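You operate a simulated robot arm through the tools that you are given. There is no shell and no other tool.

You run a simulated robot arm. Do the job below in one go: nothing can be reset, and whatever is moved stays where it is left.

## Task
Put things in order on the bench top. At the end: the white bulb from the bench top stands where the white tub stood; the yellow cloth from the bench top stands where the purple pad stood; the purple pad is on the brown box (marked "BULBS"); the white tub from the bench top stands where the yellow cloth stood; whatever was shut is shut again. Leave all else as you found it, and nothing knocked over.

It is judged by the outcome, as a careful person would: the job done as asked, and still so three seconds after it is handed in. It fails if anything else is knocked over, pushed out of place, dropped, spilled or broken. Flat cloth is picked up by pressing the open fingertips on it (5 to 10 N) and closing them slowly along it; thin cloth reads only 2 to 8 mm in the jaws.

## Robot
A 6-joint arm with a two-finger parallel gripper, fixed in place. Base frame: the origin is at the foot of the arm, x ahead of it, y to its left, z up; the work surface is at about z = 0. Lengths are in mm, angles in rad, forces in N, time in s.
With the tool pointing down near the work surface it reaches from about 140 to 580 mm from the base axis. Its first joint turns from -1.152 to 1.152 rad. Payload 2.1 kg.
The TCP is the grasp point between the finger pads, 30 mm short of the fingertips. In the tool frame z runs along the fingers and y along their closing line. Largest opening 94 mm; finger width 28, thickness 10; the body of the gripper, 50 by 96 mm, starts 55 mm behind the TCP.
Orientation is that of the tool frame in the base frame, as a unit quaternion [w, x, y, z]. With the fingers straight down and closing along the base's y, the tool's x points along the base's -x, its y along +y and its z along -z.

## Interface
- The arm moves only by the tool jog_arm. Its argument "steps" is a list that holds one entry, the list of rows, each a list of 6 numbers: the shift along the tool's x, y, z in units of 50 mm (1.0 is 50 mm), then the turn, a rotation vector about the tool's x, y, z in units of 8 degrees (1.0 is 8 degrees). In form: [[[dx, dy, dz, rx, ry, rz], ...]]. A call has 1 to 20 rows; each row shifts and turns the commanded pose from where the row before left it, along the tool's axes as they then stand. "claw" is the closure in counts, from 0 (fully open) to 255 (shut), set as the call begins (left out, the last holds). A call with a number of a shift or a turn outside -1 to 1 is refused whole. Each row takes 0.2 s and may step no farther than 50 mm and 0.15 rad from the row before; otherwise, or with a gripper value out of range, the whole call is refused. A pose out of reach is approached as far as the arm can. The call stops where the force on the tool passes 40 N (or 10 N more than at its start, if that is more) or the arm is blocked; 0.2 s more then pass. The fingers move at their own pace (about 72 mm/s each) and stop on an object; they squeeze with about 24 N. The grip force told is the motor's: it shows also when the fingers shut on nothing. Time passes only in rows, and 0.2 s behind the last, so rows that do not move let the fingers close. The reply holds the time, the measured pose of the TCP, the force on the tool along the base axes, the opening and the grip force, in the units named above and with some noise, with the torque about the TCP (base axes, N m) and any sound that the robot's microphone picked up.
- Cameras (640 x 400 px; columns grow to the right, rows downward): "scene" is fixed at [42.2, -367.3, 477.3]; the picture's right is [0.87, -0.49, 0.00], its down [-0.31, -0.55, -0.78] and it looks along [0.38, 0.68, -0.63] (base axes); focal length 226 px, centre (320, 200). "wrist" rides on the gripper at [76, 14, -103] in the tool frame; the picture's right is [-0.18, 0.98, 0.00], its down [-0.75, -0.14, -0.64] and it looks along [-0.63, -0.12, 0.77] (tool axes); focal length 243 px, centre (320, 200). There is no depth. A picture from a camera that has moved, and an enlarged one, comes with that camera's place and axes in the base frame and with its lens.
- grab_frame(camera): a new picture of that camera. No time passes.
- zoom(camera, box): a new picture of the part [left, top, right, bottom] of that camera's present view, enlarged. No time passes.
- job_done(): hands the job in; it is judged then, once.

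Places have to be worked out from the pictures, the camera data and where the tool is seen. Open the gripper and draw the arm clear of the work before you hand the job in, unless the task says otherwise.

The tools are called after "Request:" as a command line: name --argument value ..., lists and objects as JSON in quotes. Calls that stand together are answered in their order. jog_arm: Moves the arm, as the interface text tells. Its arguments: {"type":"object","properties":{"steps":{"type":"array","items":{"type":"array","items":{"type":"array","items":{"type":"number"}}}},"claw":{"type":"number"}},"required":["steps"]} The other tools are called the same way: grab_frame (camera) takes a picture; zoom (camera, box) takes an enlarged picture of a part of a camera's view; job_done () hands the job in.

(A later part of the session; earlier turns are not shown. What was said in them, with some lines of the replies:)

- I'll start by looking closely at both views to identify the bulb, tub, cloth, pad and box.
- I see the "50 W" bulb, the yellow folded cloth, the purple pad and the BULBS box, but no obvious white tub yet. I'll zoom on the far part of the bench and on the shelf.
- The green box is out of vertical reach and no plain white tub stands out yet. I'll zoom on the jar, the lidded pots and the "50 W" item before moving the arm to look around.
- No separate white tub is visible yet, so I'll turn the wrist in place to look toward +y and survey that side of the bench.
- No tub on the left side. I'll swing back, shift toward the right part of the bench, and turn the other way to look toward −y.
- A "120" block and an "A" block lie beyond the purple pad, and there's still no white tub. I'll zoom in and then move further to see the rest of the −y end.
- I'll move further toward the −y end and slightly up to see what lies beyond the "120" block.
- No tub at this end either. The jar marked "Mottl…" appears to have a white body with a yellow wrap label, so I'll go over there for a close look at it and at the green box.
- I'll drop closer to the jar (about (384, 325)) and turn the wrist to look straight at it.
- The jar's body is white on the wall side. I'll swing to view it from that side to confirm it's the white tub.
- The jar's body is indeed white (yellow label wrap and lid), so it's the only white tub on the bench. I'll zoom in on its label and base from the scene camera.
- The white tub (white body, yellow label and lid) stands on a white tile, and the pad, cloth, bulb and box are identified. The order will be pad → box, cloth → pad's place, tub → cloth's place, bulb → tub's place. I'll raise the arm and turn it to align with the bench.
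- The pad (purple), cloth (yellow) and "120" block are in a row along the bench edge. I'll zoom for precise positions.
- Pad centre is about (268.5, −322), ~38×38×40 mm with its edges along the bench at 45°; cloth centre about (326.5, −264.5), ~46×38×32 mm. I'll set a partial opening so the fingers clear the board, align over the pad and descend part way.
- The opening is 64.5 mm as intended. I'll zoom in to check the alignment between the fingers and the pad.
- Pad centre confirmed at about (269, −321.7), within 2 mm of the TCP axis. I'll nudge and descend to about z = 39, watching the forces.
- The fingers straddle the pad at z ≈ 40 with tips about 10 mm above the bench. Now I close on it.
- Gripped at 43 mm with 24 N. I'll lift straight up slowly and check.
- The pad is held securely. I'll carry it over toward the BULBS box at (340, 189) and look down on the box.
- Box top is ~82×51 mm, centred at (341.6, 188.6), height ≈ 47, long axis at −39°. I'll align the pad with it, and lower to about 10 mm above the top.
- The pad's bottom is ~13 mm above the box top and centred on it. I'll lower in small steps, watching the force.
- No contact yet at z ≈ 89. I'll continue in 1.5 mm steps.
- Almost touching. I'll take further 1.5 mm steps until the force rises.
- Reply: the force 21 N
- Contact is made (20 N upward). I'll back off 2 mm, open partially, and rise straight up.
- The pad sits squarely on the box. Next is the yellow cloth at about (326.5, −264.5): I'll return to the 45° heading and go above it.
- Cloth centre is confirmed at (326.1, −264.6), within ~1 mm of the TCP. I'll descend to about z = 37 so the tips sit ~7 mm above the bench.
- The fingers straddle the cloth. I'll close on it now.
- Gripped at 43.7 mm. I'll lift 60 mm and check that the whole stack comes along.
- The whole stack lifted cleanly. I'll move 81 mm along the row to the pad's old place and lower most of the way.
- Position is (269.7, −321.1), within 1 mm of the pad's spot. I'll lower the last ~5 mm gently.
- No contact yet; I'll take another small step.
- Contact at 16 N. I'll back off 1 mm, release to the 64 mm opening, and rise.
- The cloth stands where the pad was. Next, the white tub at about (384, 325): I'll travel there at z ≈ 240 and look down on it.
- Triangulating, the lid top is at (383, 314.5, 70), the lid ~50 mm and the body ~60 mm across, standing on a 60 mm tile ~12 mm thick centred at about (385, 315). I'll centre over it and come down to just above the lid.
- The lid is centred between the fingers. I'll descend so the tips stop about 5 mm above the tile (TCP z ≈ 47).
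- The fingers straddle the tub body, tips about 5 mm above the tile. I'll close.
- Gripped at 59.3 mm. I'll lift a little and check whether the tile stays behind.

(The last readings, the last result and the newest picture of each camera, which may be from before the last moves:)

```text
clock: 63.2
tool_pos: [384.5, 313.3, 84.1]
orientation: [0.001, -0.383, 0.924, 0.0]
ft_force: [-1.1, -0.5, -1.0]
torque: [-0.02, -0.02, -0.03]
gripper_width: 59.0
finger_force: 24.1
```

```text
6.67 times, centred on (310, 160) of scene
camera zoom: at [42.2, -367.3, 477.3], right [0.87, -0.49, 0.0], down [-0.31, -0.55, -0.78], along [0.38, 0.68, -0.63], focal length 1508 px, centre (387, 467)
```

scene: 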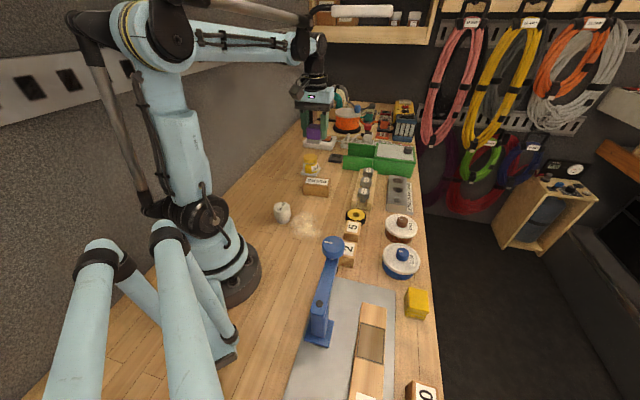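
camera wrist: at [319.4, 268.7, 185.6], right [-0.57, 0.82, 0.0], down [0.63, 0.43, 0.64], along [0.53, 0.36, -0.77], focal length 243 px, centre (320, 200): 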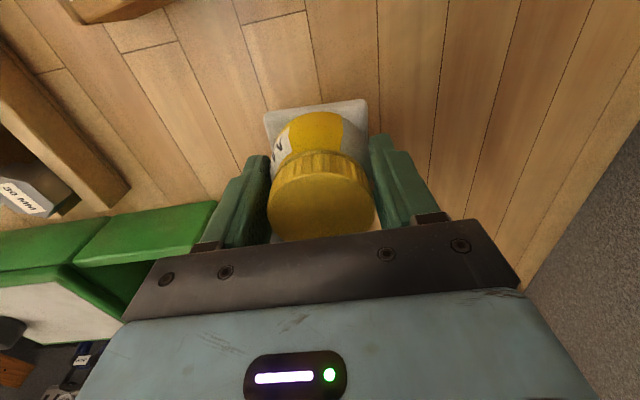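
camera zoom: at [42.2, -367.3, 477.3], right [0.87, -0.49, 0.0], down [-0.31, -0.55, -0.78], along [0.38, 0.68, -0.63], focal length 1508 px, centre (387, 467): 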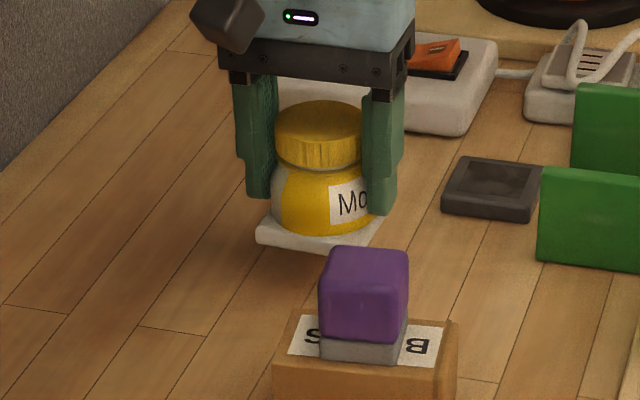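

The square white base comes up with the tub, so it's part of it and the bulb will stand on the bench there. I'll lift high and carry the tub to the cloth's old place (326, −264.6).

Request:
jog_arm --steps '[[[0, 0, -0.785, 0, 0, 0], [0, 0, -0.785, 0, 0, 0], [0, 0, -0.785, 0, 0, 0], [0, 0, -0.785, 0, 0, 0], [0.35, -0.28, 0, 0, 0, 0], [0.693, -0.566, 0, 0, 0, 0], [0.693, -0.566, 0, 0, 0, 0], [0.693, -0.566, 0, 0, 0, 0], [0.693, -0.566, 0, 0, 0, 0], [0.693, -0.566, 0, 0, 0, 0], [0.693, -0.566, 0, 0, 0, 0], [0.693, -0.566, 0, 0, 0, 0], [0.693, -0.566, 0, 0, 0, 0], [0.693, -0.566, 0, 0, 0, 0], [0.693, -0.566, 0, 0, 0, 0], [0.693, -0.566, 0, 0, 0, 0], [0.693, -0.566, 0, 0, 0, 0], [0.343, -0.286, 0, 0, 0, 0], [0, 0, 0, 0, 0, 0]]]'

Request:
grab_frame --camera "wrist"

Request:
grab_frame --camera "scene"

```text
clock: 67.2
tool_pos: [325.9, -266.5, 239.0]
orientation: [0.001, -0.383, 0.924, 0.0]
ft_force: [0.7, 0.2, -1.4]
torque: [0.0, -0.01, 0.02]
gripper_width: 59.4
finger_force: 23.8
```

```text
taken
camera wrist: at [261.2, -310.3, 341.2], right [-0.57, 0.82, 0.0], down [0.63, 0.43, 0.64], along [0.53, 0.36, -0.77], focal length 243 px, centre (320, 200)
```

wrist: 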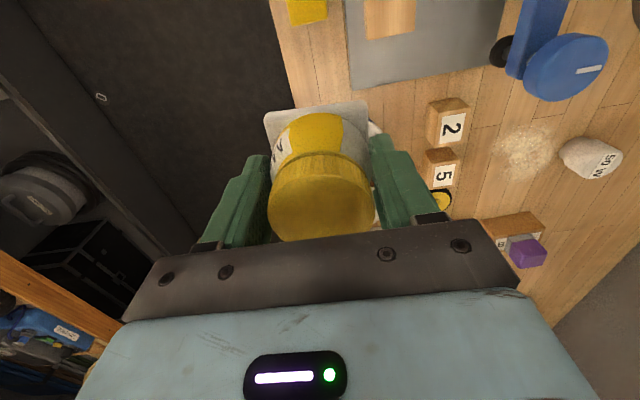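

```text
taken
```

scene: 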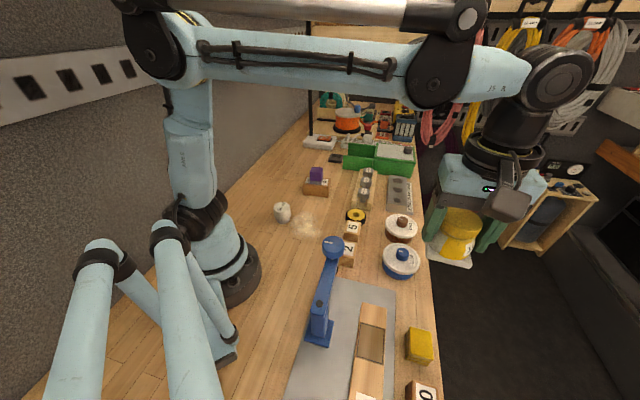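

The tub is held well and GLUE's lid edge is ~13 mm clear of where the base will sit. I'll lower most of the way and check.

Request:
jog_arm --steps '[[[0, 0, 0.7, 0, 0, 0], [0, 0, 0.8, 0, 0, 0], [0, 0, 0.8, 0, 0, 0], [0, 0, 0.7, 0, 0, 0], [0, 0, 0.3, 0, 0, 0], [0, 0, 0, 0, 0, 0]]]'

Request:
grab_frame --camera "wrist"

Request:
zoom --camera "scene" --box '[370, 230, 470, 330]'

```text
clock: 68.6
tool_pos: [325.0, -264.7, 73.8]
orientation: [0.001, -0.382, 0.924, 0.0]
ft_force: [-0.5, -0.1, -1.1]
torque: [0.01, -0.02, -0.02]
gripper_width: 59.2
finger_force: 23.9
```

```text
taken
camera wrist: at [262.0, -309.4, 176.2], right [-0.57, 0.82, 0.0], down [0.63, 0.43, 0.64], along [0.53, 0.36, -0.77], focal length 243 px, centre (320, 200)
```

wrist: 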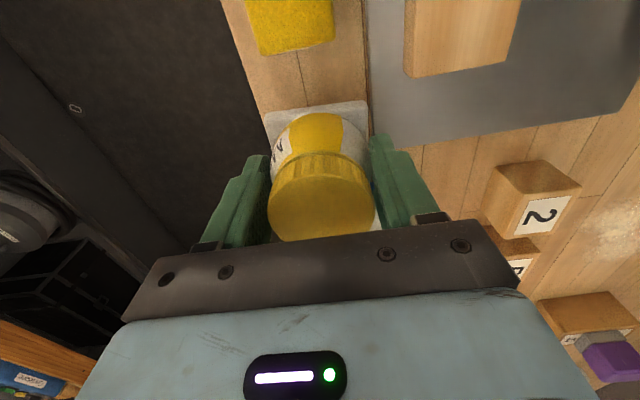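

```text
4.00 times, centred on (420, 280) of scene
camera zoom: at [42.2, -367.3, 477.3], right [0.87, -0.49, 0.0], down [-0.31, -0.55, -0.78], along [0.38, 0.68, -0.63], focal length 904 px, centre (-80, -120)
```

zoom: 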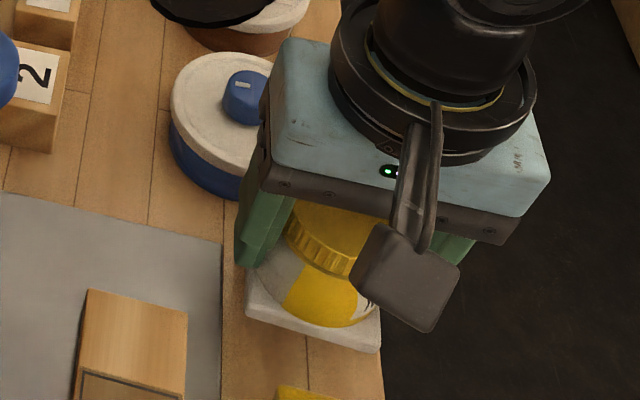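

Alignment is good, with ~10 mm of bench beyond the base. I'll lower the remaining ~26 mm, the last part in small steps.

Request:
jog_arm --steps '[[[0, 0, 0.2, 0, 0, 0], [0, 0, 0.14, 0, 0, 0], [0, 0, 0.08, 0, 0, 0], [0, 0, 0, 0, 0, 0]]]'

Request:
jog_arm --steps '[[[0, 0, 0.04, 0, 0, 0], [0, 0, 0, 0, 0, 0]]]'

Request:
jog_arm --steps '[[[0, 0, 0.025, 0, 0, 0], [0, 0, 0, 0, 0, 0]]]'

```text
clock: 69.6
tool_pos: [326.8, -264.9, 53.7]
orientation: [0.001, -0.382, 0.924, 0.0]
ft_force: [-0.8, 0.5, -1.0]
torque: [-0.02, 0.0, -0.02]
gripper_width: 59.2
finger_force: 24.1
```

```text
clock: 70.2
tool_pos: [326.9, -263.8, 51.4]
orientation: [0.0, -0.382, 0.924, 0.001]
ft_force: [-0.4, -0.8, -0.5]
torque: [-0.07, 0.0, -0.02]
gripper_width: 59.4
finger_force: 23.8
```

```text
clock: 70.8
tool_pos: [325.1, -264.8, 49.8]
orientation: [0.001, -0.383, 0.924, 0.0]
ft_force: [0.6, -0.6, -1.3]
torque: [-0.01, -0.02, -0.01]
gripper_width: 59.1
finger_force: 23.8
```

No contact yet at z ≈ 49. I'll continue with small steps.

Request:
jog_arm --steps '[[[0, 0, 0.025, 0, 0, 0], [0, 0, 0, 0, 0, 0]]]'

Request:
grab_frame --camera "wrist"

```text
clock: 71.4
tool_pos: [325.9, -263.1, 50.8]
orientation: [0.001, -0.383, 0.924, 0.0]
ft_force: [-0.8, 1.7, -0.6]
torque: [0.0, 0.0, 0.0]
gripper_width: 59.2
finger_force: 23.8
```

```text
taken
camera wrist: at [261.7, -308.9, 151.4], right [-0.57, 0.82, 0.0], down [0.63, 0.43, 0.64], along [0.53, 0.36, -0.77], focal length 243 px, centre (320, 200)
```

wrist: 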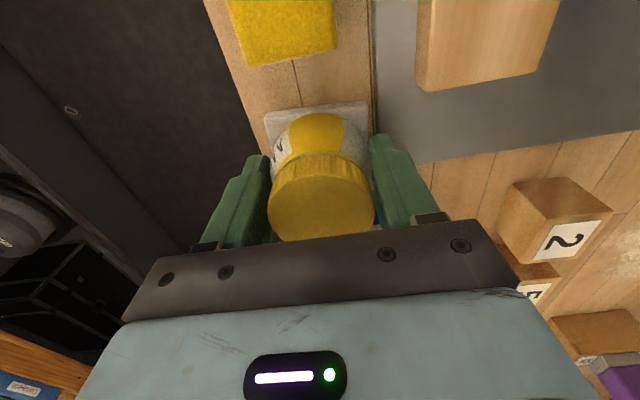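

Request:
jog_arm --steps '[[[0, 0, 0.025, 0, 0, 0], [0, 0, 0, 0, 0, 0]]]'

```text
clock: 72.0
tool_pos: [326.7, -264.6, 48.7]
orientation: [0.001, -0.382, 0.924, -0.001]
ft_force: [-0.8, -0.3, -1.3]
torque: [-0.01, -0.01, 0.01]
gripper_width: 59.5
finger_force: 24.0
```

The force is still just the tub's weight, so one more small step.

Request:
jog_arm --steps '[[[0, 0, 0.02, 0, 0, 0], [0, 0, 0, 0, 0, 0]]]'

```text
clock: 72.6
tool_pos: [326.7, -264.6, 47.3]
orientation: [0.002, -0.382, 0.924, 0.001]
ft_force: [0.2, 0.1, 20.4]
torque: [0.04, -0.03, 0.04]
gripper_width: 59.5
finger_force: 23.9
```

Contact at 20 N. I'll back off 1 mm, open to about 80 mm, and rise straight up.

Request:
jog_arm --steps '[[[0, 0, -0.02, 0, 0, 0], [0, 0, 0, 0, 0, 0]]]'

Request:
jog_arm --steps '[[[0, 0, 0, 0, 0, 0], [0, 0, 0, 0, 0, 0], [0, 0, 0, 0, 0, 0]]]' --claw 38

Request:
zoom --camera "scene" --box '[370, 230, 470, 330]'

Request:
grab_frame --camera "wrist"

```text
clock: 73.2
tool_pos: [325.6, -265.2, 47.9]
orientation: [0.0, -0.383, 0.924, 0.0]
ft_force: [0.2, -0.4, -1.3]
torque: [0.03, 0.0, -0.04]
gripper_width: 59.2
finger_force: 23.8
```

```text
clock: 74.0
tool_pos: [327.3, -264.8, 48.0]
orientation: [0.001, -0.383, 0.924, 0.001]
ft_force: [0.3, 0.7, -1.1]
torque: [-0.01, -0.02, 0.04]
gripper_width: 80.1
finger_force: 0.0
```

```text
4.00 times, centred on (420, 280) of scene
camera zoom: at [42.2, -367.3, 477.3], right [0.87, -0.49, 0.0], down [-0.31, -0.55, -0.78], along [0.38, 0.68, -0.63], focal length 904 px, centre (-80, -120)
```

zoom: 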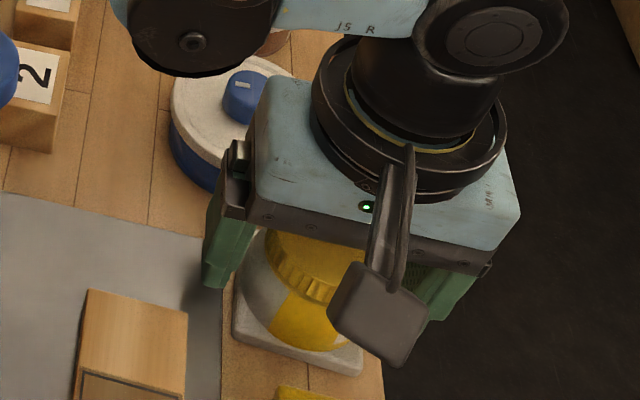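

```text
taken
camera wrist: at [261.7, -309.0, 150.2], right [-0.57, 0.82, 0.0], down [0.63, 0.43, 0.64], along [0.53, 0.36, -0.77], focal length 243 px, centre (320, 200)
```

wrist: 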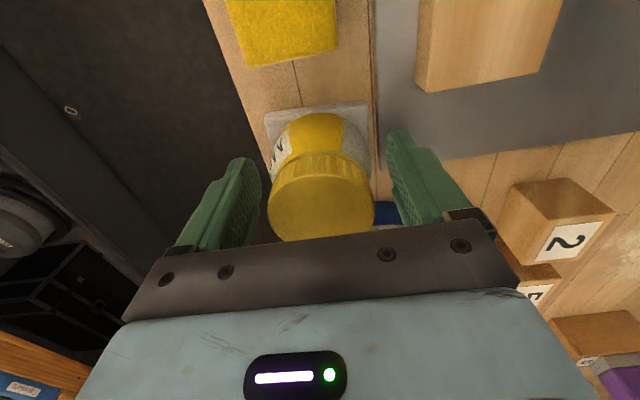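

The tub is released and standing. I'll rise straight up, then turn the wrist to +45° so the camera stays clear of the robot's column near the bulb.

Request:
jog_arm --steps '[[[0, 0, -0.3, 0, 0, 0], [0, 0, -0.7, 0, 0, 0], [0, 0, -0.9, 0, 0, 0], [0, 0, -0.9, 0, 0, 0], [0, 0, -0.9, 0, 0, 0], [0, 0, 0, 0, 0, 0]]]'

Request:
grab_frame --camera "wrist"

Request:
zoom --camera "scene" --box '[370, 220, 470, 350]'

```text
clock: 75.4
tool_pos: [326.8, -265.0, 233.1]
orientation: [0.0, -0.383, 0.924, 0.001]
ft_force: [0.1, 0.1, -0.7]
torque: [0.01, 0.01, -0.01]
gripper_width: 79.9
finger_force: 0.1
```

```text
taken
camera wrist: at [261.6, -308.9, 335.5], right [-0.57, 0.82, 0.0], down [0.63, 0.43, 0.64], along [0.53, 0.36, -0.77], focal length 243 px, centre (320, 200)
```

wrist: 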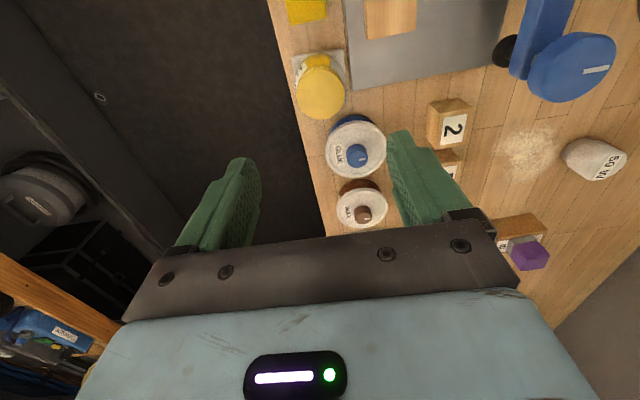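

```text
3.08 times, centred on (420, 285) of scene
camera zoom: at [42.2, -367.3, 477.3], right [0.87, -0.49, 0.0], down [-0.31, -0.55, -0.78], along [0.38, 0.68, -0.63], focal length 696 px, centre (12, -62)
```

zoom: 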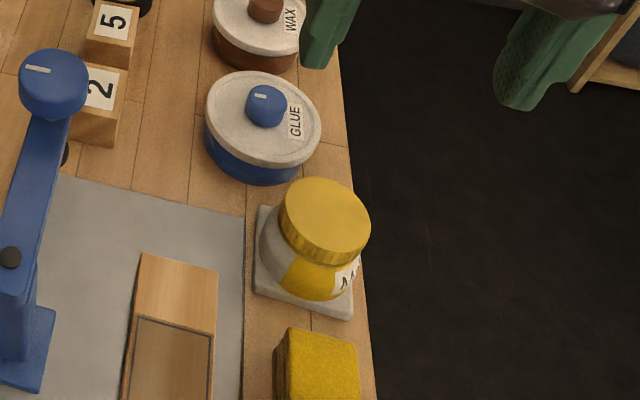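

The tub stands upright in the cloth's old place, clear of GLUE, the cloth and the mat. Now I'll rotate the wrist and travel toward the bulb at about (185, 113).

Request:
jog_arm --steps '[[[0, 0, 0, 0, 0, 1], [0, 0, 0, 0, 0, 1], [0, 0, 0, 0, 0, 1], [0, 0, 0, 0, 0, 1], [0, 0, 0, 0, 0, 1], [0, 0, 0, 0, 0, 1], [0, 0, 0, 0, 0, 1], [0, 0, 0, 0, 0, 1], [0, 0, 0, 0, 0, 1], [0, 0, 0, 0, 0, 1], [0, 0, 0, 0, 0, 1], [0, 0, 0, 0, 0, 0.25], [0, 0, 0, 0, 0, 0]]]'

Request:
jog_arm --steps '[[[0.4, 0.19, 0, 0, 0, 0], [0.815, 0.374, 0, 0, 0, 0], [0.815, 0.374, 0, 0, 0, 0], [0.815, 0.374, 0, 0, 0, 0], [0.815, 0.374, 0, 0, 0, 0], [0.815, 0.374, 0, 0, 0, 0], [0.815, 0.374, 0, 0, 0, 0], [0.815, 0.374, 0, 0, 0, 0], [0.815, 0.374, 0, 0, 0, 0], [0.4, 0.18, 0, 0, 0, 0], [0, 0, 0, 0, 0, 0]]]' --claw 0

Request:
grab_frame --camera "wrist"

Request:
grab_frame --camera "scene"

```text
clock: 78.2
tool_pos: [326.0, -263.9, 232.5]
orientation: [0.001, 0.382, 0.924, 0.001]
ft_force: [-0.3, 0.4, 0.1]
torque: [0.01, 0.03, -0.01]
gripper_width: 80.2
finger_force: 0.0
```

```text
clock: 80.6
tool_pos: [186.5, 112.2, 231.3]
orientation: [0.0, 0.383, 0.924, 0.0]
ft_force: [-0.4, -0.3, 0.1]
torque: [0.0, -0.01, 0.03]
gripper_width: 93.9
finger_force: 0.1
```

```text
taken
camera wrist: at [141.5, 176.9, 335.2], right [0.82, 0.57, 0.0], down [0.43, -0.63, 0.64], along [0.36, -0.53, -0.77], focal length 243 px, centre (320, 200)
```

wrist: 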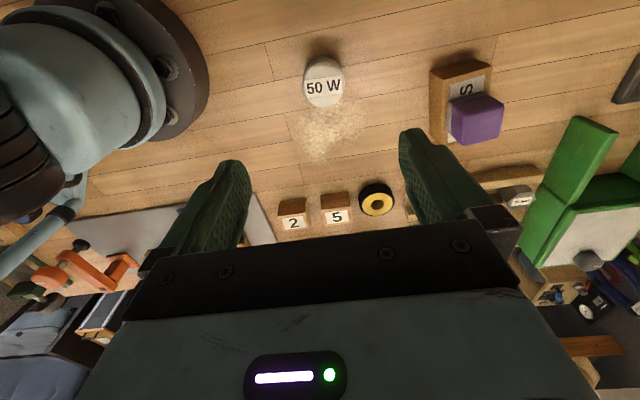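

```text
taken
```

scene: 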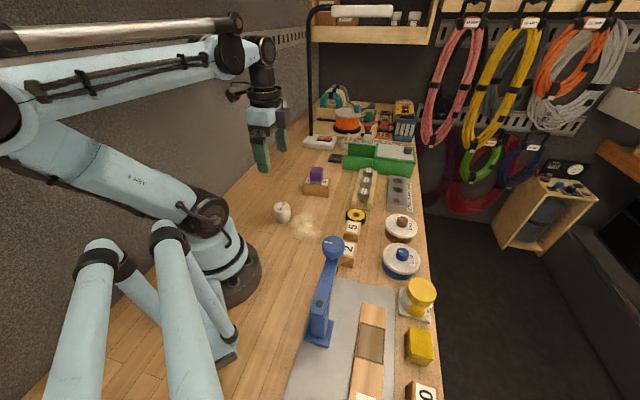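

The bulb is in view below. I'll zoom for precision.

Request:
zoom --camera "wrist" --box '[270, 35, 380, 125]'

Request:
zoom --camera "scene" --box '[262, 190, 310, 230]'

```text
4.44 times, centred on (325, 80) of wrist
camera zoom: at [141.5, 176.9, 335.2], right [0.82, 0.57, 0.0], down [0.43, -0.63, 0.64], along [0.36, -0.53, -0.77], focal length 1078 px, centre (298, 733)
```

zoom: 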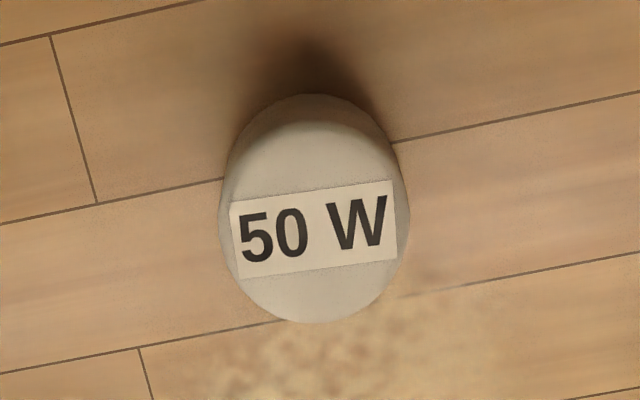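

```text
10.00 times, centred on (286, 210) of scene
camera zoom: at [42.2, -367.3, 477.3], right [0.87, -0.49, 0.0], down [-0.31, -0.55, -0.78], along [0.38, 0.68, -0.63], focal length 2261 px, centre (660, 100)
```

zoom: 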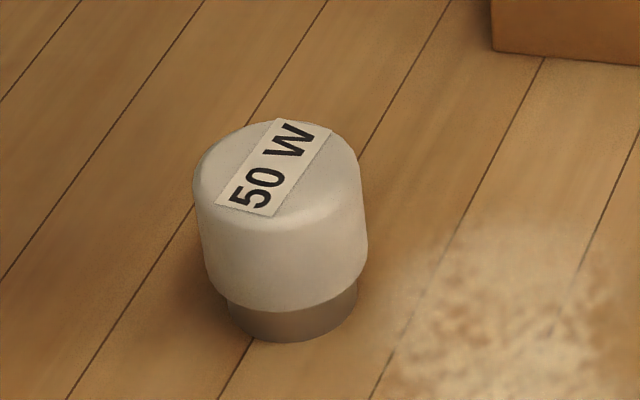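

Triangulation puts the bulb axis near (186.5, 117.5), top z ≈ 55, diameter ≈ 48 mm. I'll nudge over it and descend to just above the top to recheck.

Request:
jog_arm --steps '[[[0.042, 0.076, 0.6, 0, 0, 0], [0, 0, 0.8, 0, 0, 0], [0, 0, 0.8, 0, 0, 0], [0, 0, 0.4, 0, 0, 0], [0, 0, 0, 0, 0, 0]]]'

Request:
grab_frame --camera "wrist"

Request:
zoom --camera "wrist" --box '[240, 70, 400, 190]'

Request:
zoom --camera "scene" --box '[220, 130, 340, 230]'

```text
clock: 81.8
tool_pos: [187.4, 118.2, 101.9]
orientation: [0.001, 0.383, 0.924, 0.002]
ft_force: [0.5, 1.0, 1.0]
torque: [-0.03, -0.02, 0.0]
gripper_width: 93.9
finger_force: 0.1
```

```text
taken
camera wrist: at [142.9, 181.3, 205.2], right [0.82, 0.57, 0.0], down [0.43, -0.63, 0.64], along [0.36, -0.53, -0.77], focal length 243 px, centre (320, 200)
```

wrist: 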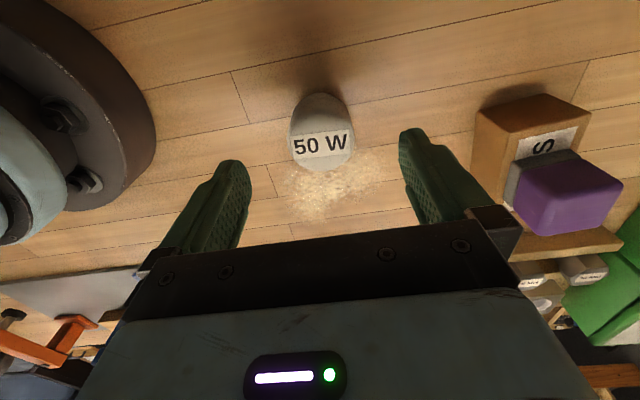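

```text
3.33 times, centred on (320, 130) of wrist
camera zoom: at [142.9, 181.3, 205.2], right [0.82, 0.57, 0.0], down [0.43, -0.63, 0.64], along [0.36, -0.53, -0.77], focal length 809 px, centre (320, 433)
```

zoom: 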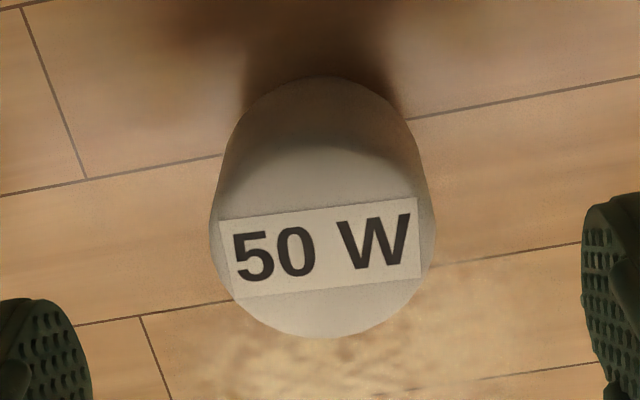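

```text
4.00 times, centred on (280, 180) of scene
camera zoom: at [42.2, -367.3, 477.3], right [0.87, -0.49, 0.0], down [-0.31, -0.55, -0.78], along [0.38, 0.68, -0.63], focal length 904 px, centre (480, 280)
```

zoom: 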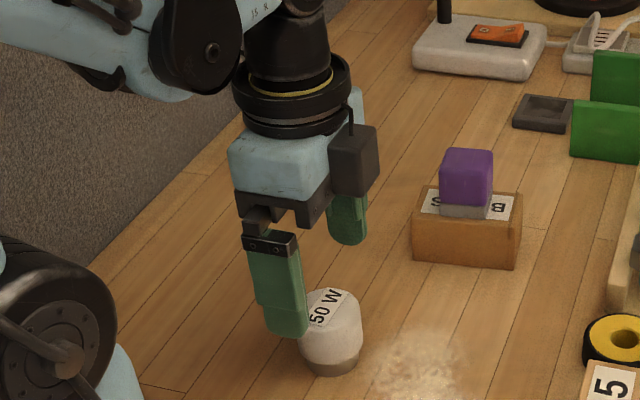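

The bulb is centred between the fingers (label within 1 mm of the axis). I'll descend to z ≈ 40.

Request:
jog_arm --steps '[[[0, 0, 0.5, 0, 0, 0], [0, 0, 0.4, 0, 0, 0], [0, 0, 0.2, 0, 0, 0], [0, 0, 0.14, 0, 0, 0], [0, 0, 0, 0, 0, 0]]]'

Request:
grab_frame --camera "wrist"

Request:
zoom --camera "scene" --box '[220, 130, 340, 240]'

```text
clock: 83.0
tool_pos: [186.0, 117.8, 41.8]
orientation: [0.0, 0.383, 0.924, 0.0]
ft_force: [0.5, -1.0, -0.3]
torque: [0.0, 0.02, 0.02]
gripper_width: 94.1
finger_force: 0.0
```

```text
taken
camera wrist: at [142.2, 180.8, 143.4], right [0.82, 0.57, 0.0], down [0.43, -0.63, 0.64], along [0.36, -0.53, -0.77], focal length 243 px, centre (320, 200)
```

wrist: 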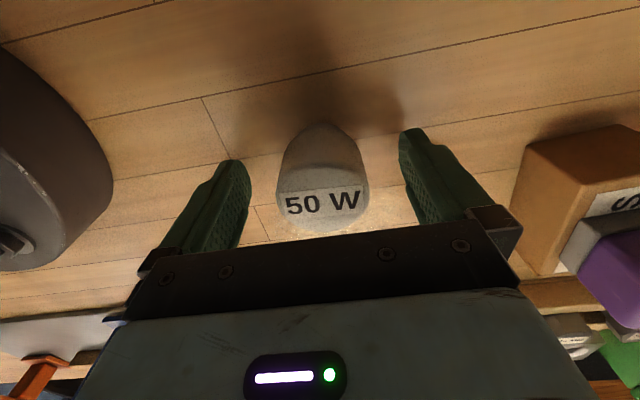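

```text
3.64 times, centred on (280, 185) of scene
camera zoom: at [42.2, -367.3, 477.3], right [0.87, -0.49, 0.0], down [-0.31, -0.55, -0.78], along [0.38, 0.68, -0.63], focal length 822 px, centre (466, 254)
```

zoom: 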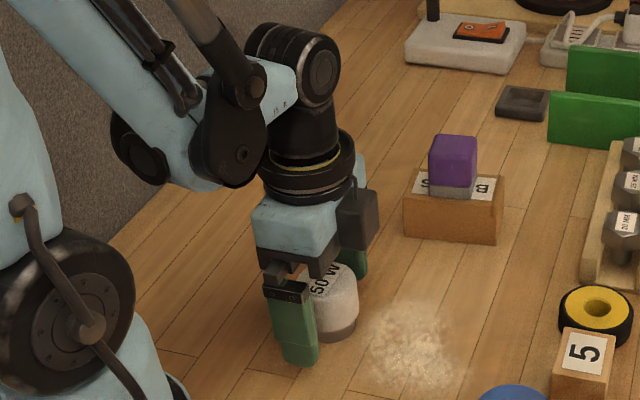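

The fingers straddle the bulb at z ≈ 40. I'll close gently on it.

Request:
jog_arm --steps '[[[0, 0, 0, 0, 0, 0], [0, 0, 0, 0, 0, 0], [0, 0, 0, 0, 0, 0], [0, 0, 0, 0, 0, 0], [0, 0, 0, 0, 0, 0]]]' --claw 255

Request:
grab_frame --camera "wrist"

```text
clock: 84.2
tool_pos: [186.7, 117.9, 41.2]
orientation: [0.0, 0.382, 0.924, 0.001]
ft_force: [-0.2, -0.6, -0.9]
torque: [-0.01, 0.0, -0.03]
gripper_width: 46.5
finger_force: 24.2
```

```text
taken
camera wrist: at [142.2, 180.8, 143.5], right [0.82, 0.57, 0.0], down [0.43, -0.63, 0.64], along [0.36, -0.53, -0.77], focal length 243 px, centre (320, 200)
```

wrist: 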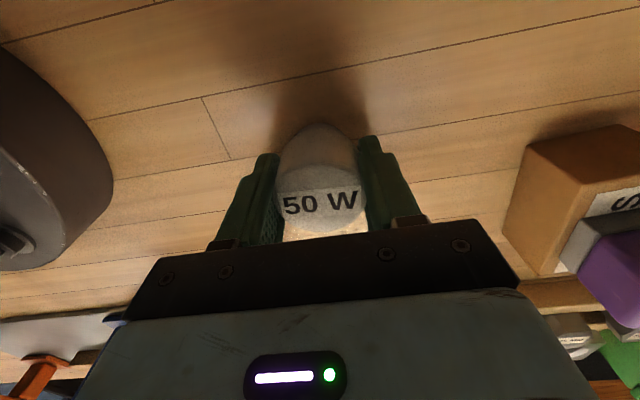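

Gripped at 46.5 mm. I'll lift slowly and check that it stays upright in the jaws.

Request:
jog_arm --steps '[[[0, 0, -0.1, 0, 0, 0], [0, 0, -0.3, 0, 0, 0], [0, 0, -0.6, 0, 0, 0], [0, 0, -0.8, 0, 0, 0], [0, 0, -0.8, 0, 0, 0], [0, 0, -0.6, 0, 0, 0], [0, 0, 0, 0, 0, 0]]]'

Request:
grab_frame --camera "wrist"

Request:
zoom --camera "scene" --box '[220, 100, 340, 230]'

```text
clock: 85.8
tool_pos: [186.1, 115.6, 201.8]
orientation: [0.001, 0.383, 0.924, 0.001]
ft_force: [0.2, -0.4, -1.0]
torque: [-0.01, -0.01, 0.01]
gripper_width: 46.6
finger_force: 24.0
```

```text
taken
camera wrist: at [142.0, 180.6, 304.3], right [0.82, 0.57, 0.0], down [0.43, -0.63, 0.64], along [0.36, -0.53, -0.77], focal length 243 px, centre (320, 200)
```

wrist: 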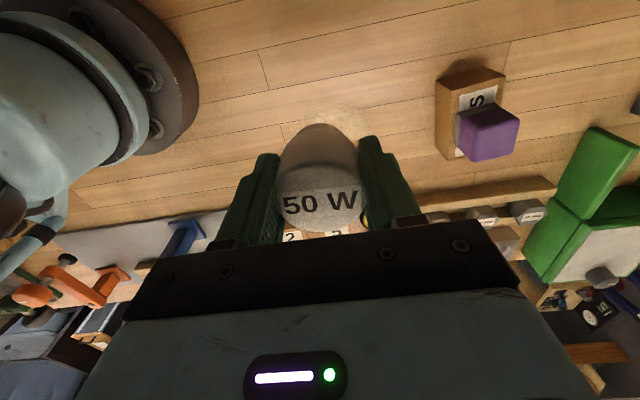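

```text
3.08 times, centred on (280, 165) of scene
camera zoom: at [42.2, -367.3, 477.3], right [0.87, -0.49, 0.0], down [-0.31, -0.55, -0.78], along [0.38, 0.68, -0.63], focal length 696 px, centre (443, 308)
```

zoom: 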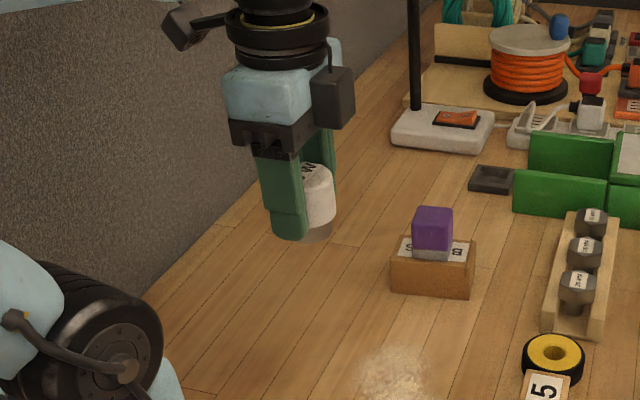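

The bulb is held upright. I'll carry it to the tub's old place (384, 315) and lower most of the way.

Request:
jog_arm --steps '[[[0, 0.4, 0, 0, 0, 0], [-0.011, 0.95, 0, 0, 0, 0], [0, 0.95, 0, 0, 0, 0], [0, 0.95, 0, 0, 0, 0], [0, 0.95, 0, 0, 0, 0], [0, 0.95, 0, 0, 0, 0], [0, 0.45, 0, 0, 0, 0], [0, 0, 0, 0, 0, 0], [0, 0, 0.6, 0, 0, 0], [0, 0, 0.8, 0, 0, 0], [0, 0, 0.8, 0, 0, 0], [0, 0, 0.5, 0, 0, 0], [0, 0, 0, 0, 0, 0]]]'

Request:
grab_frame --camera "wrist"

Request:
zoom --camera "scene" --box '[260, 100, 360, 200]'

```text
clock: 88.6
tool_pos: [385.2, 314.9, 67.5]
orientation: [0.0, 0.382, 0.924, 0.001]
ft_force: [0.1, 0.0, 0.1]
torque: [0.0, -0.01, -0.03]
gripper_width: 46.6
finger_force: 23.6
```

```text
taken
camera wrist: at [340.3, 378.7, 168.7], right [0.82, 0.57, 0.0], down [0.43, -0.63, 0.64], along [0.36, -0.53, -0.77], focal length 243 px, centre (320, 200)
```

wrist: 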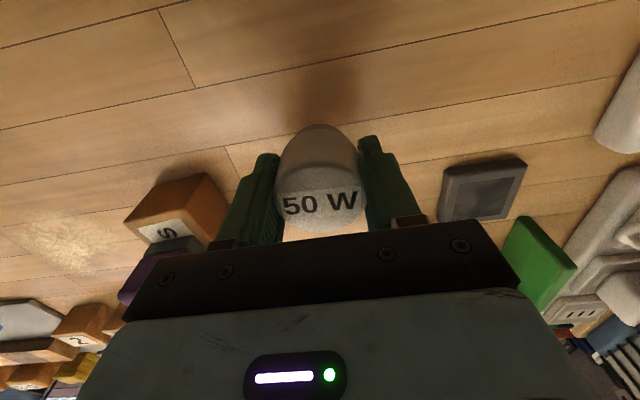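

```text
4.00 times, centred on (310, 150) of scene
camera zoom: at [42.2, -367.3, 477.3], right [0.87, -0.49, 0.0], down [-0.31, -0.55, -0.78], along [0.38, 0.68, -0.63], focal length 904 px, centre (360, 400)
```

zoom: 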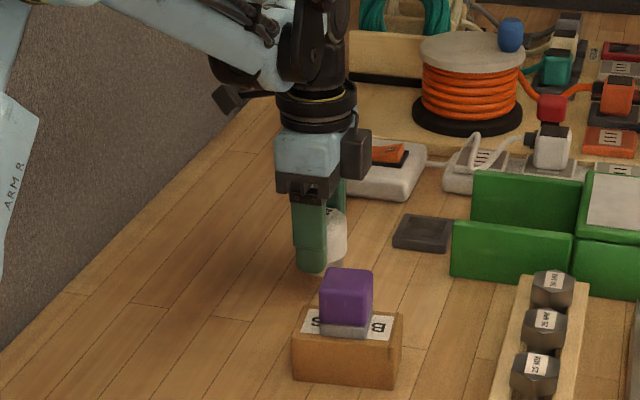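

Position is (384.1, 315.1) as wanted, with the pad and box well clear of the gripper. I'll lower the last 25 mm carefully.

Request:
jog_arm --steps '[[[0, 0, 0.2, 0, 0, 0], [0, 0, 0.14, 0, 0, 0], [0, 0, 0.06, 0, 0, 0], [0, 0, 0, 0, 0, 0]]]'

Request:
jog_arm --steps '[[[0, 0, 0.04, 0, 0, 0], [0, 0, 0, 0, 0, 0]]]'

Request:
jog_arm --steps '[[[0, 0, 0.025, 0, 0, 0], [0, 0, 0, 0, 0, 0]]]'

```text
clock: 89.6
tool_pos: [385.1, 315.1, 47.0]
orientation: [0.0, 0.383, 0.924, 0.001]
ft_force: [0.7, -0.5, -0.6]
torque: [0.0, -0.02, -0.02]
gripper_width: 46.6
finger_force: 23.9
```

```text
clock: 90.2
tool_pos: [385.5, 315.2, 43.6]
orientation: [0.001, 0.383, 0.924, 0.001]
ft_force: [0.1, 0.7, -1.4]
torque: [0.03, -0.02, -0.01]
gripper_width: 46.7
finger_force: 24.2
```

```text
clock: 90.8
tool_pos: [384.5, 314.5, 42.6]
orientation: [0.0, 0.383, 0.924, 0.0]
ft_force: [-0.6, 0.0, -1.3]
torque: [0.02, 0.03, 0.0]
gripper_width: 46.8
finger_force: 23.7
```

No contact yet; next small step.

Request:
jog_arm --steps '[[[0, 0, 0.02, 0, 0, 0], [0, 0, 0, 0, 0, 0]]]'

Request:
grab_frame --camera "wrist"

```text
clock: 91.4
tool_pos: [383.7, 316.1, 42.5]
orientation: [0.0, 0.383, 0.924, 0.001]
ft_force: [1.2, -0.2, -1.1]
torque: [0.02, -0.01, -0.01]
gripper_width: 46.8
finger_force: 23.5
```

```text
taken
camera wrist: at [340.8, 378.6, 144.7], right [0.82, 0.57, 0.0], down [0.43, -0.63, 0.64], along [0.36, -0.53, -0.77], focal length 243 px, centre (320, 200)
```

wrist: 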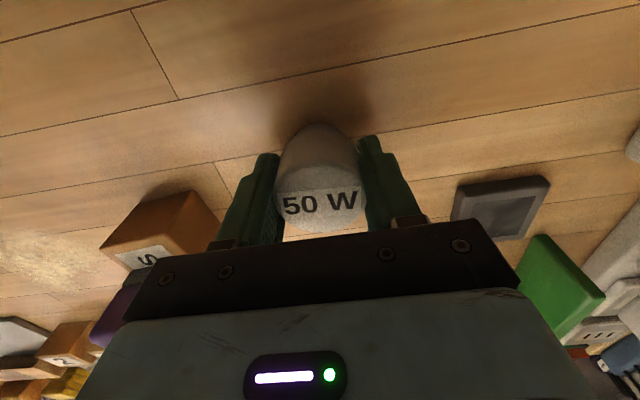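

About 1 mm remains by the camera height. One more small step.

Request:
jog_arm --steps '[[[0, 0, 0.02, 0, 0, 0], [0, 0, 0, 0, 0, 0]]]'

```text
clock: 92.0
tool_pos: [384.9, 315.0, 41.1]
orientation: [0.0, 0.383, 0.924, 0.0]
ft_force: [0.4, 0.3, -0.9]
torque: [-0.04, -0.02, 0.02]
gripper_width: 46.7
finger_force: 23.8
```

Request:
jog_arm --steps '[[[0, 0, 0.015, 0, 0, 0], [0, 0, 0, 0, 0, 0]]]'

```text
clock: 92.6
tool_pos: [384.2, 314.7, 40.9]
orientation: [0.001, 0.383, 0.924, 0.001]
ft_force: [0.6, -0.4, 7.3]
torque: [0.0, 0.12, -0.01]
gripper_width: 46.9
finger_force: 23.9
```

The bulb touches the bench (7 N). I'll open partially to release, then rise straight up.

Request:
jog_arm --steps '[[[0, 0, 0, 0, 0, 0], [0, 0, 0, 0, 0, 0], [0, 0, 0, 0, 0, 0]]]' --claw 60

Request:
grab_frame --camera "wrist"

Request:
jog_arm --steps '[[[0, 0, -0.2, 0, 0, 0], [0, 0, -0.5, 0, 0, 0], [0, 0, -0.8, 0, 0, 0], [0, 0, -0.8, 0, 0, 0], [0, 0, -0.9, 0, 0, 0], [0, 0, -0.9, 0, 0, 0], [0, 0, 0, 0, 0, 0]]]'

Request:
grab_frame --camera "wrist"

Request:
zoom --camera "scene" --box '[260, 100, 360, 200]'

```text
clock: 93.4
tool_pos: [385.2, 316.6, 41.0]
orientation: [0.001, 0.383, 0.924, 0.0]
ft_force: [0.0, -0.1, 0.7]
torque: [0.02, -0.01, 0.02]
gripper_width: 72.1
finger_force: 0.1
```

```text
taken
camera wrist: at [340.7, 378.7, 143.0], right [0.82, 0.57, 0.0], down [0.43, -0.63, 0.64], along [0.36, -0.53, -0.77], focal length 243 px, centre (320, 200)
```

wrist: 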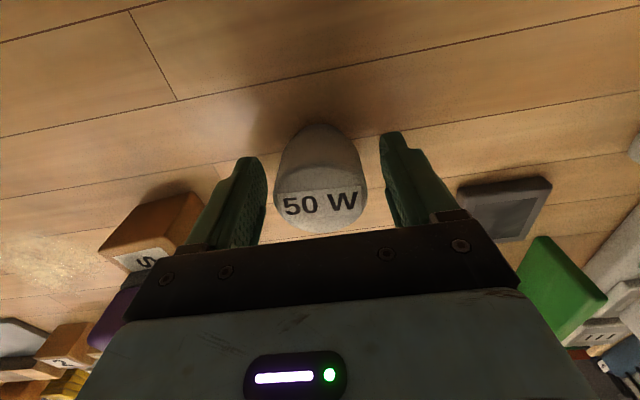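

```text
clock: 95.0
tool_pos: [384.0, 314.8, 247.0]
orientation: [0.001, 0.383, 0.924, 0.001]
ft_force: [-0.3, -0.1, -0.3]
torque: [-0.01, -0.02, 0.01]
gripper_width: 72.0
finger_force: 0.2
```

```text
taken
camera wrist: at [340.5, 378.1, 350.1], right [0.82, 0.57, 0.0], down [0.43, -0.63, 0.64], along [0.36, -0.53, -0.77], focal length 243 px, centre (320, 200)
```

wrist: 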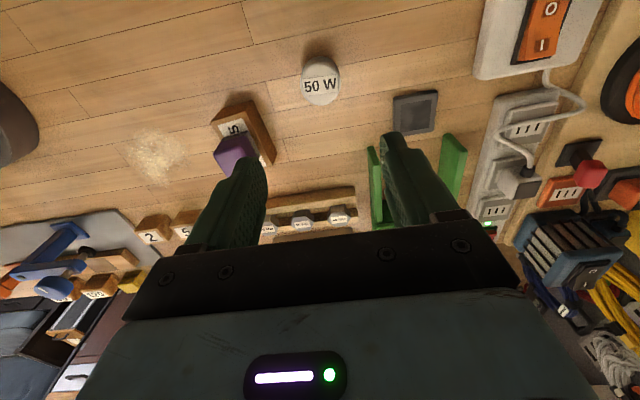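

```text
4.00 times, centred on (310, 150) of scene
camera zoom: at [42.2, -367.3, 477.3], right [0.87, -0.49, 0.0], down [-0.31, -0.55, -0.78], along [0.38, 0.68, -0.63], focal length 904 px, centre (360, 400)
```

zoom: 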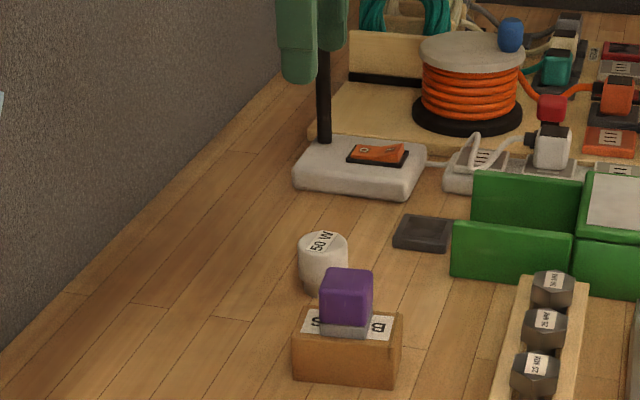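

The bulb stands in the tub's old place. I'll withdraw the arm to near its starting pose, open fully, and check the whole bench.

Request:
jog_arm --steps '[[[-0.533, -0.74, -0.19, 0, 0, 0], [-0.533, -0.74, -0.19, 0, 0, 0], [-0.533, -0.74, -0.19, 0, 0, 0], [-0.533, -0.74, -0.19, 0, 0, 0], [-0.533, -0.74, -0.19, 0, 0, 0], [-0.533, -0.74, -0.19, 0, 0, 0], [0, 0, 0, 0, 0, -1], [0, 0, 0, 0, 0, -1], [0, 0, 0, 0, 0, -1], [0, 0, 0, 0, 0, -1], [0, 0, 0, 0, 0, -1], [0, 0, 0, 0, 0, -0.6], [0, 0, 0, 0, 0, 0]]]' --claw 0

Request:
grab_frame --camera "wrist"

Request:
grab_frame --camera "scene"

Request:
zoom --camera "scene" --box '[260, 130, 440, 260]'

Request:
zoom --camera "scene" --box '[290, 240, 450, 400]'

```text
clock: 97.8
tool_pos: [339.9, 44.0, 302.0]
orientation: [0.001, 0.0, 1.0, 0.0]
ft_force: [0.1, 0.7, 0.2]
torque: [0.01, 0.0, -0.03]
gripper_width: 94.3
finger_force: 0.1
```

```text
taken
camera wrist: at [264.6, 58.6, 404.5], right [0.19, 0.98, 0.0], down [0.75, -0.14, 0.64], along [0.63, -0.12, -0.77], focal length 243 px, centre (320, 200)
```

wrist: 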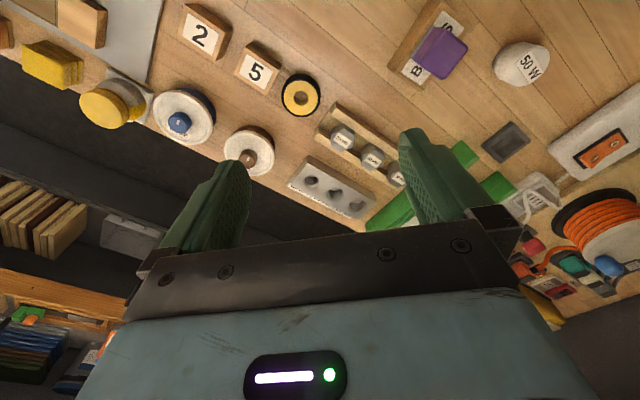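

```text
taken
```

scene: 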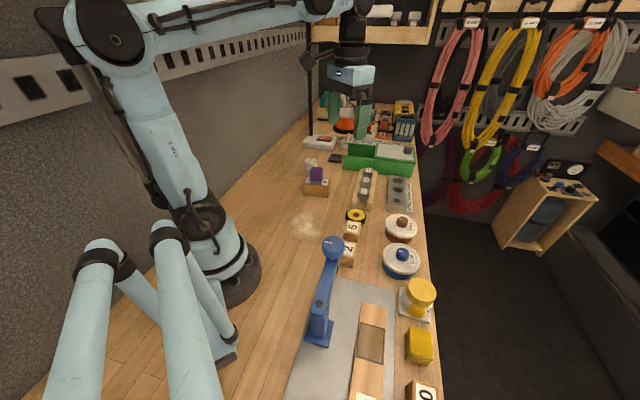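

```text
3.08 times, centred on (350, 195) of scene
camera zoom: at [42.2, -367.3, 477.3], right [0.87, -0.49, 0.0], down [-0.31, -0.55, -0.78], along [0.38, 0.68, -0.63], focal length 696 px, centre (228, 215)
```

zoom: 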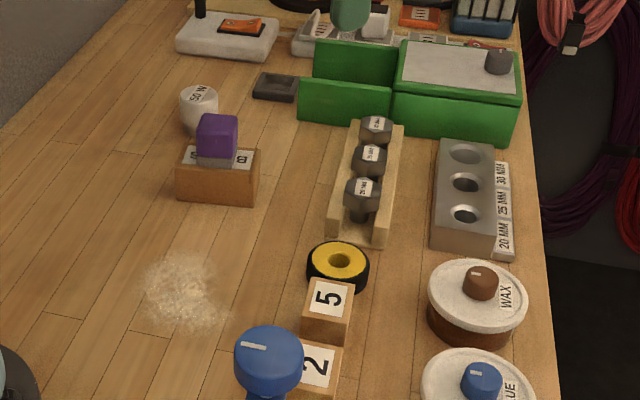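

```text
2.50 times, centred on (370, 320) of scene
camera zoom: at [42.2, -367.3, 477.3], right [0.87, -0.49, 0.0], down [-0.31, -0.55, -0.78], along [0.38, 0.68, -0.63], focal length 565 px, centre (195, -100)
```

zoom: 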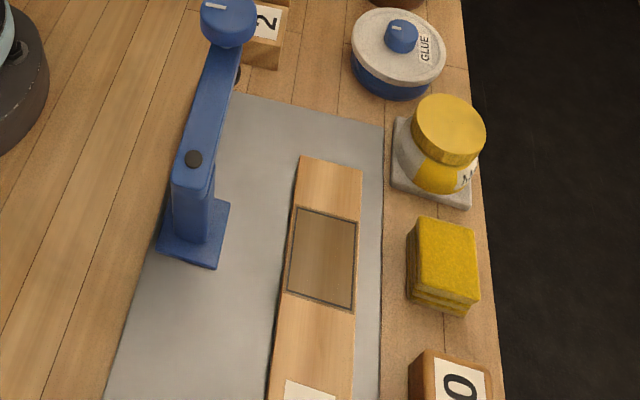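

All four items are where they were asked to be: pad on the BULBS box, cloth in the pad's place, tub in the cloth's place, bulb in the tub's place. Everything else looks unchanged and shut, and the arm is clear with the gripper open, so I'm handing the job in.

Request:
job_done

```text
The job is handed in.
```

I finished the rearrangement and handed the job in. In the last pictures before handing in, every item was where you asked and nothing had been knocked over. I have not seen the judged result.

| Item | Final place |
|---|---|
| Purple pad | On top of the brown "BULBS" box, centred and lined up with it |
| Yellow cloth | Where the purple pad stood |
| White tub | Where the yellow cloth stood |
| White bulb ("50 W") | Where the white tub stood, upright on the bench |

**White tub:** I took this to be the jar labelled "Mottl…". Its body and square base are white, with a yellow label and lid. The GLUE and WAX pots have white lids, but their bodies are blue and brown, so I left them alone.

**Shut containers:** I opened nothing, and the tub's lid stayed on throughout. The green box and both pots look the same as at the start.

**Arm:** It is back near its starting position, clear of the work, with the gripper fully open.
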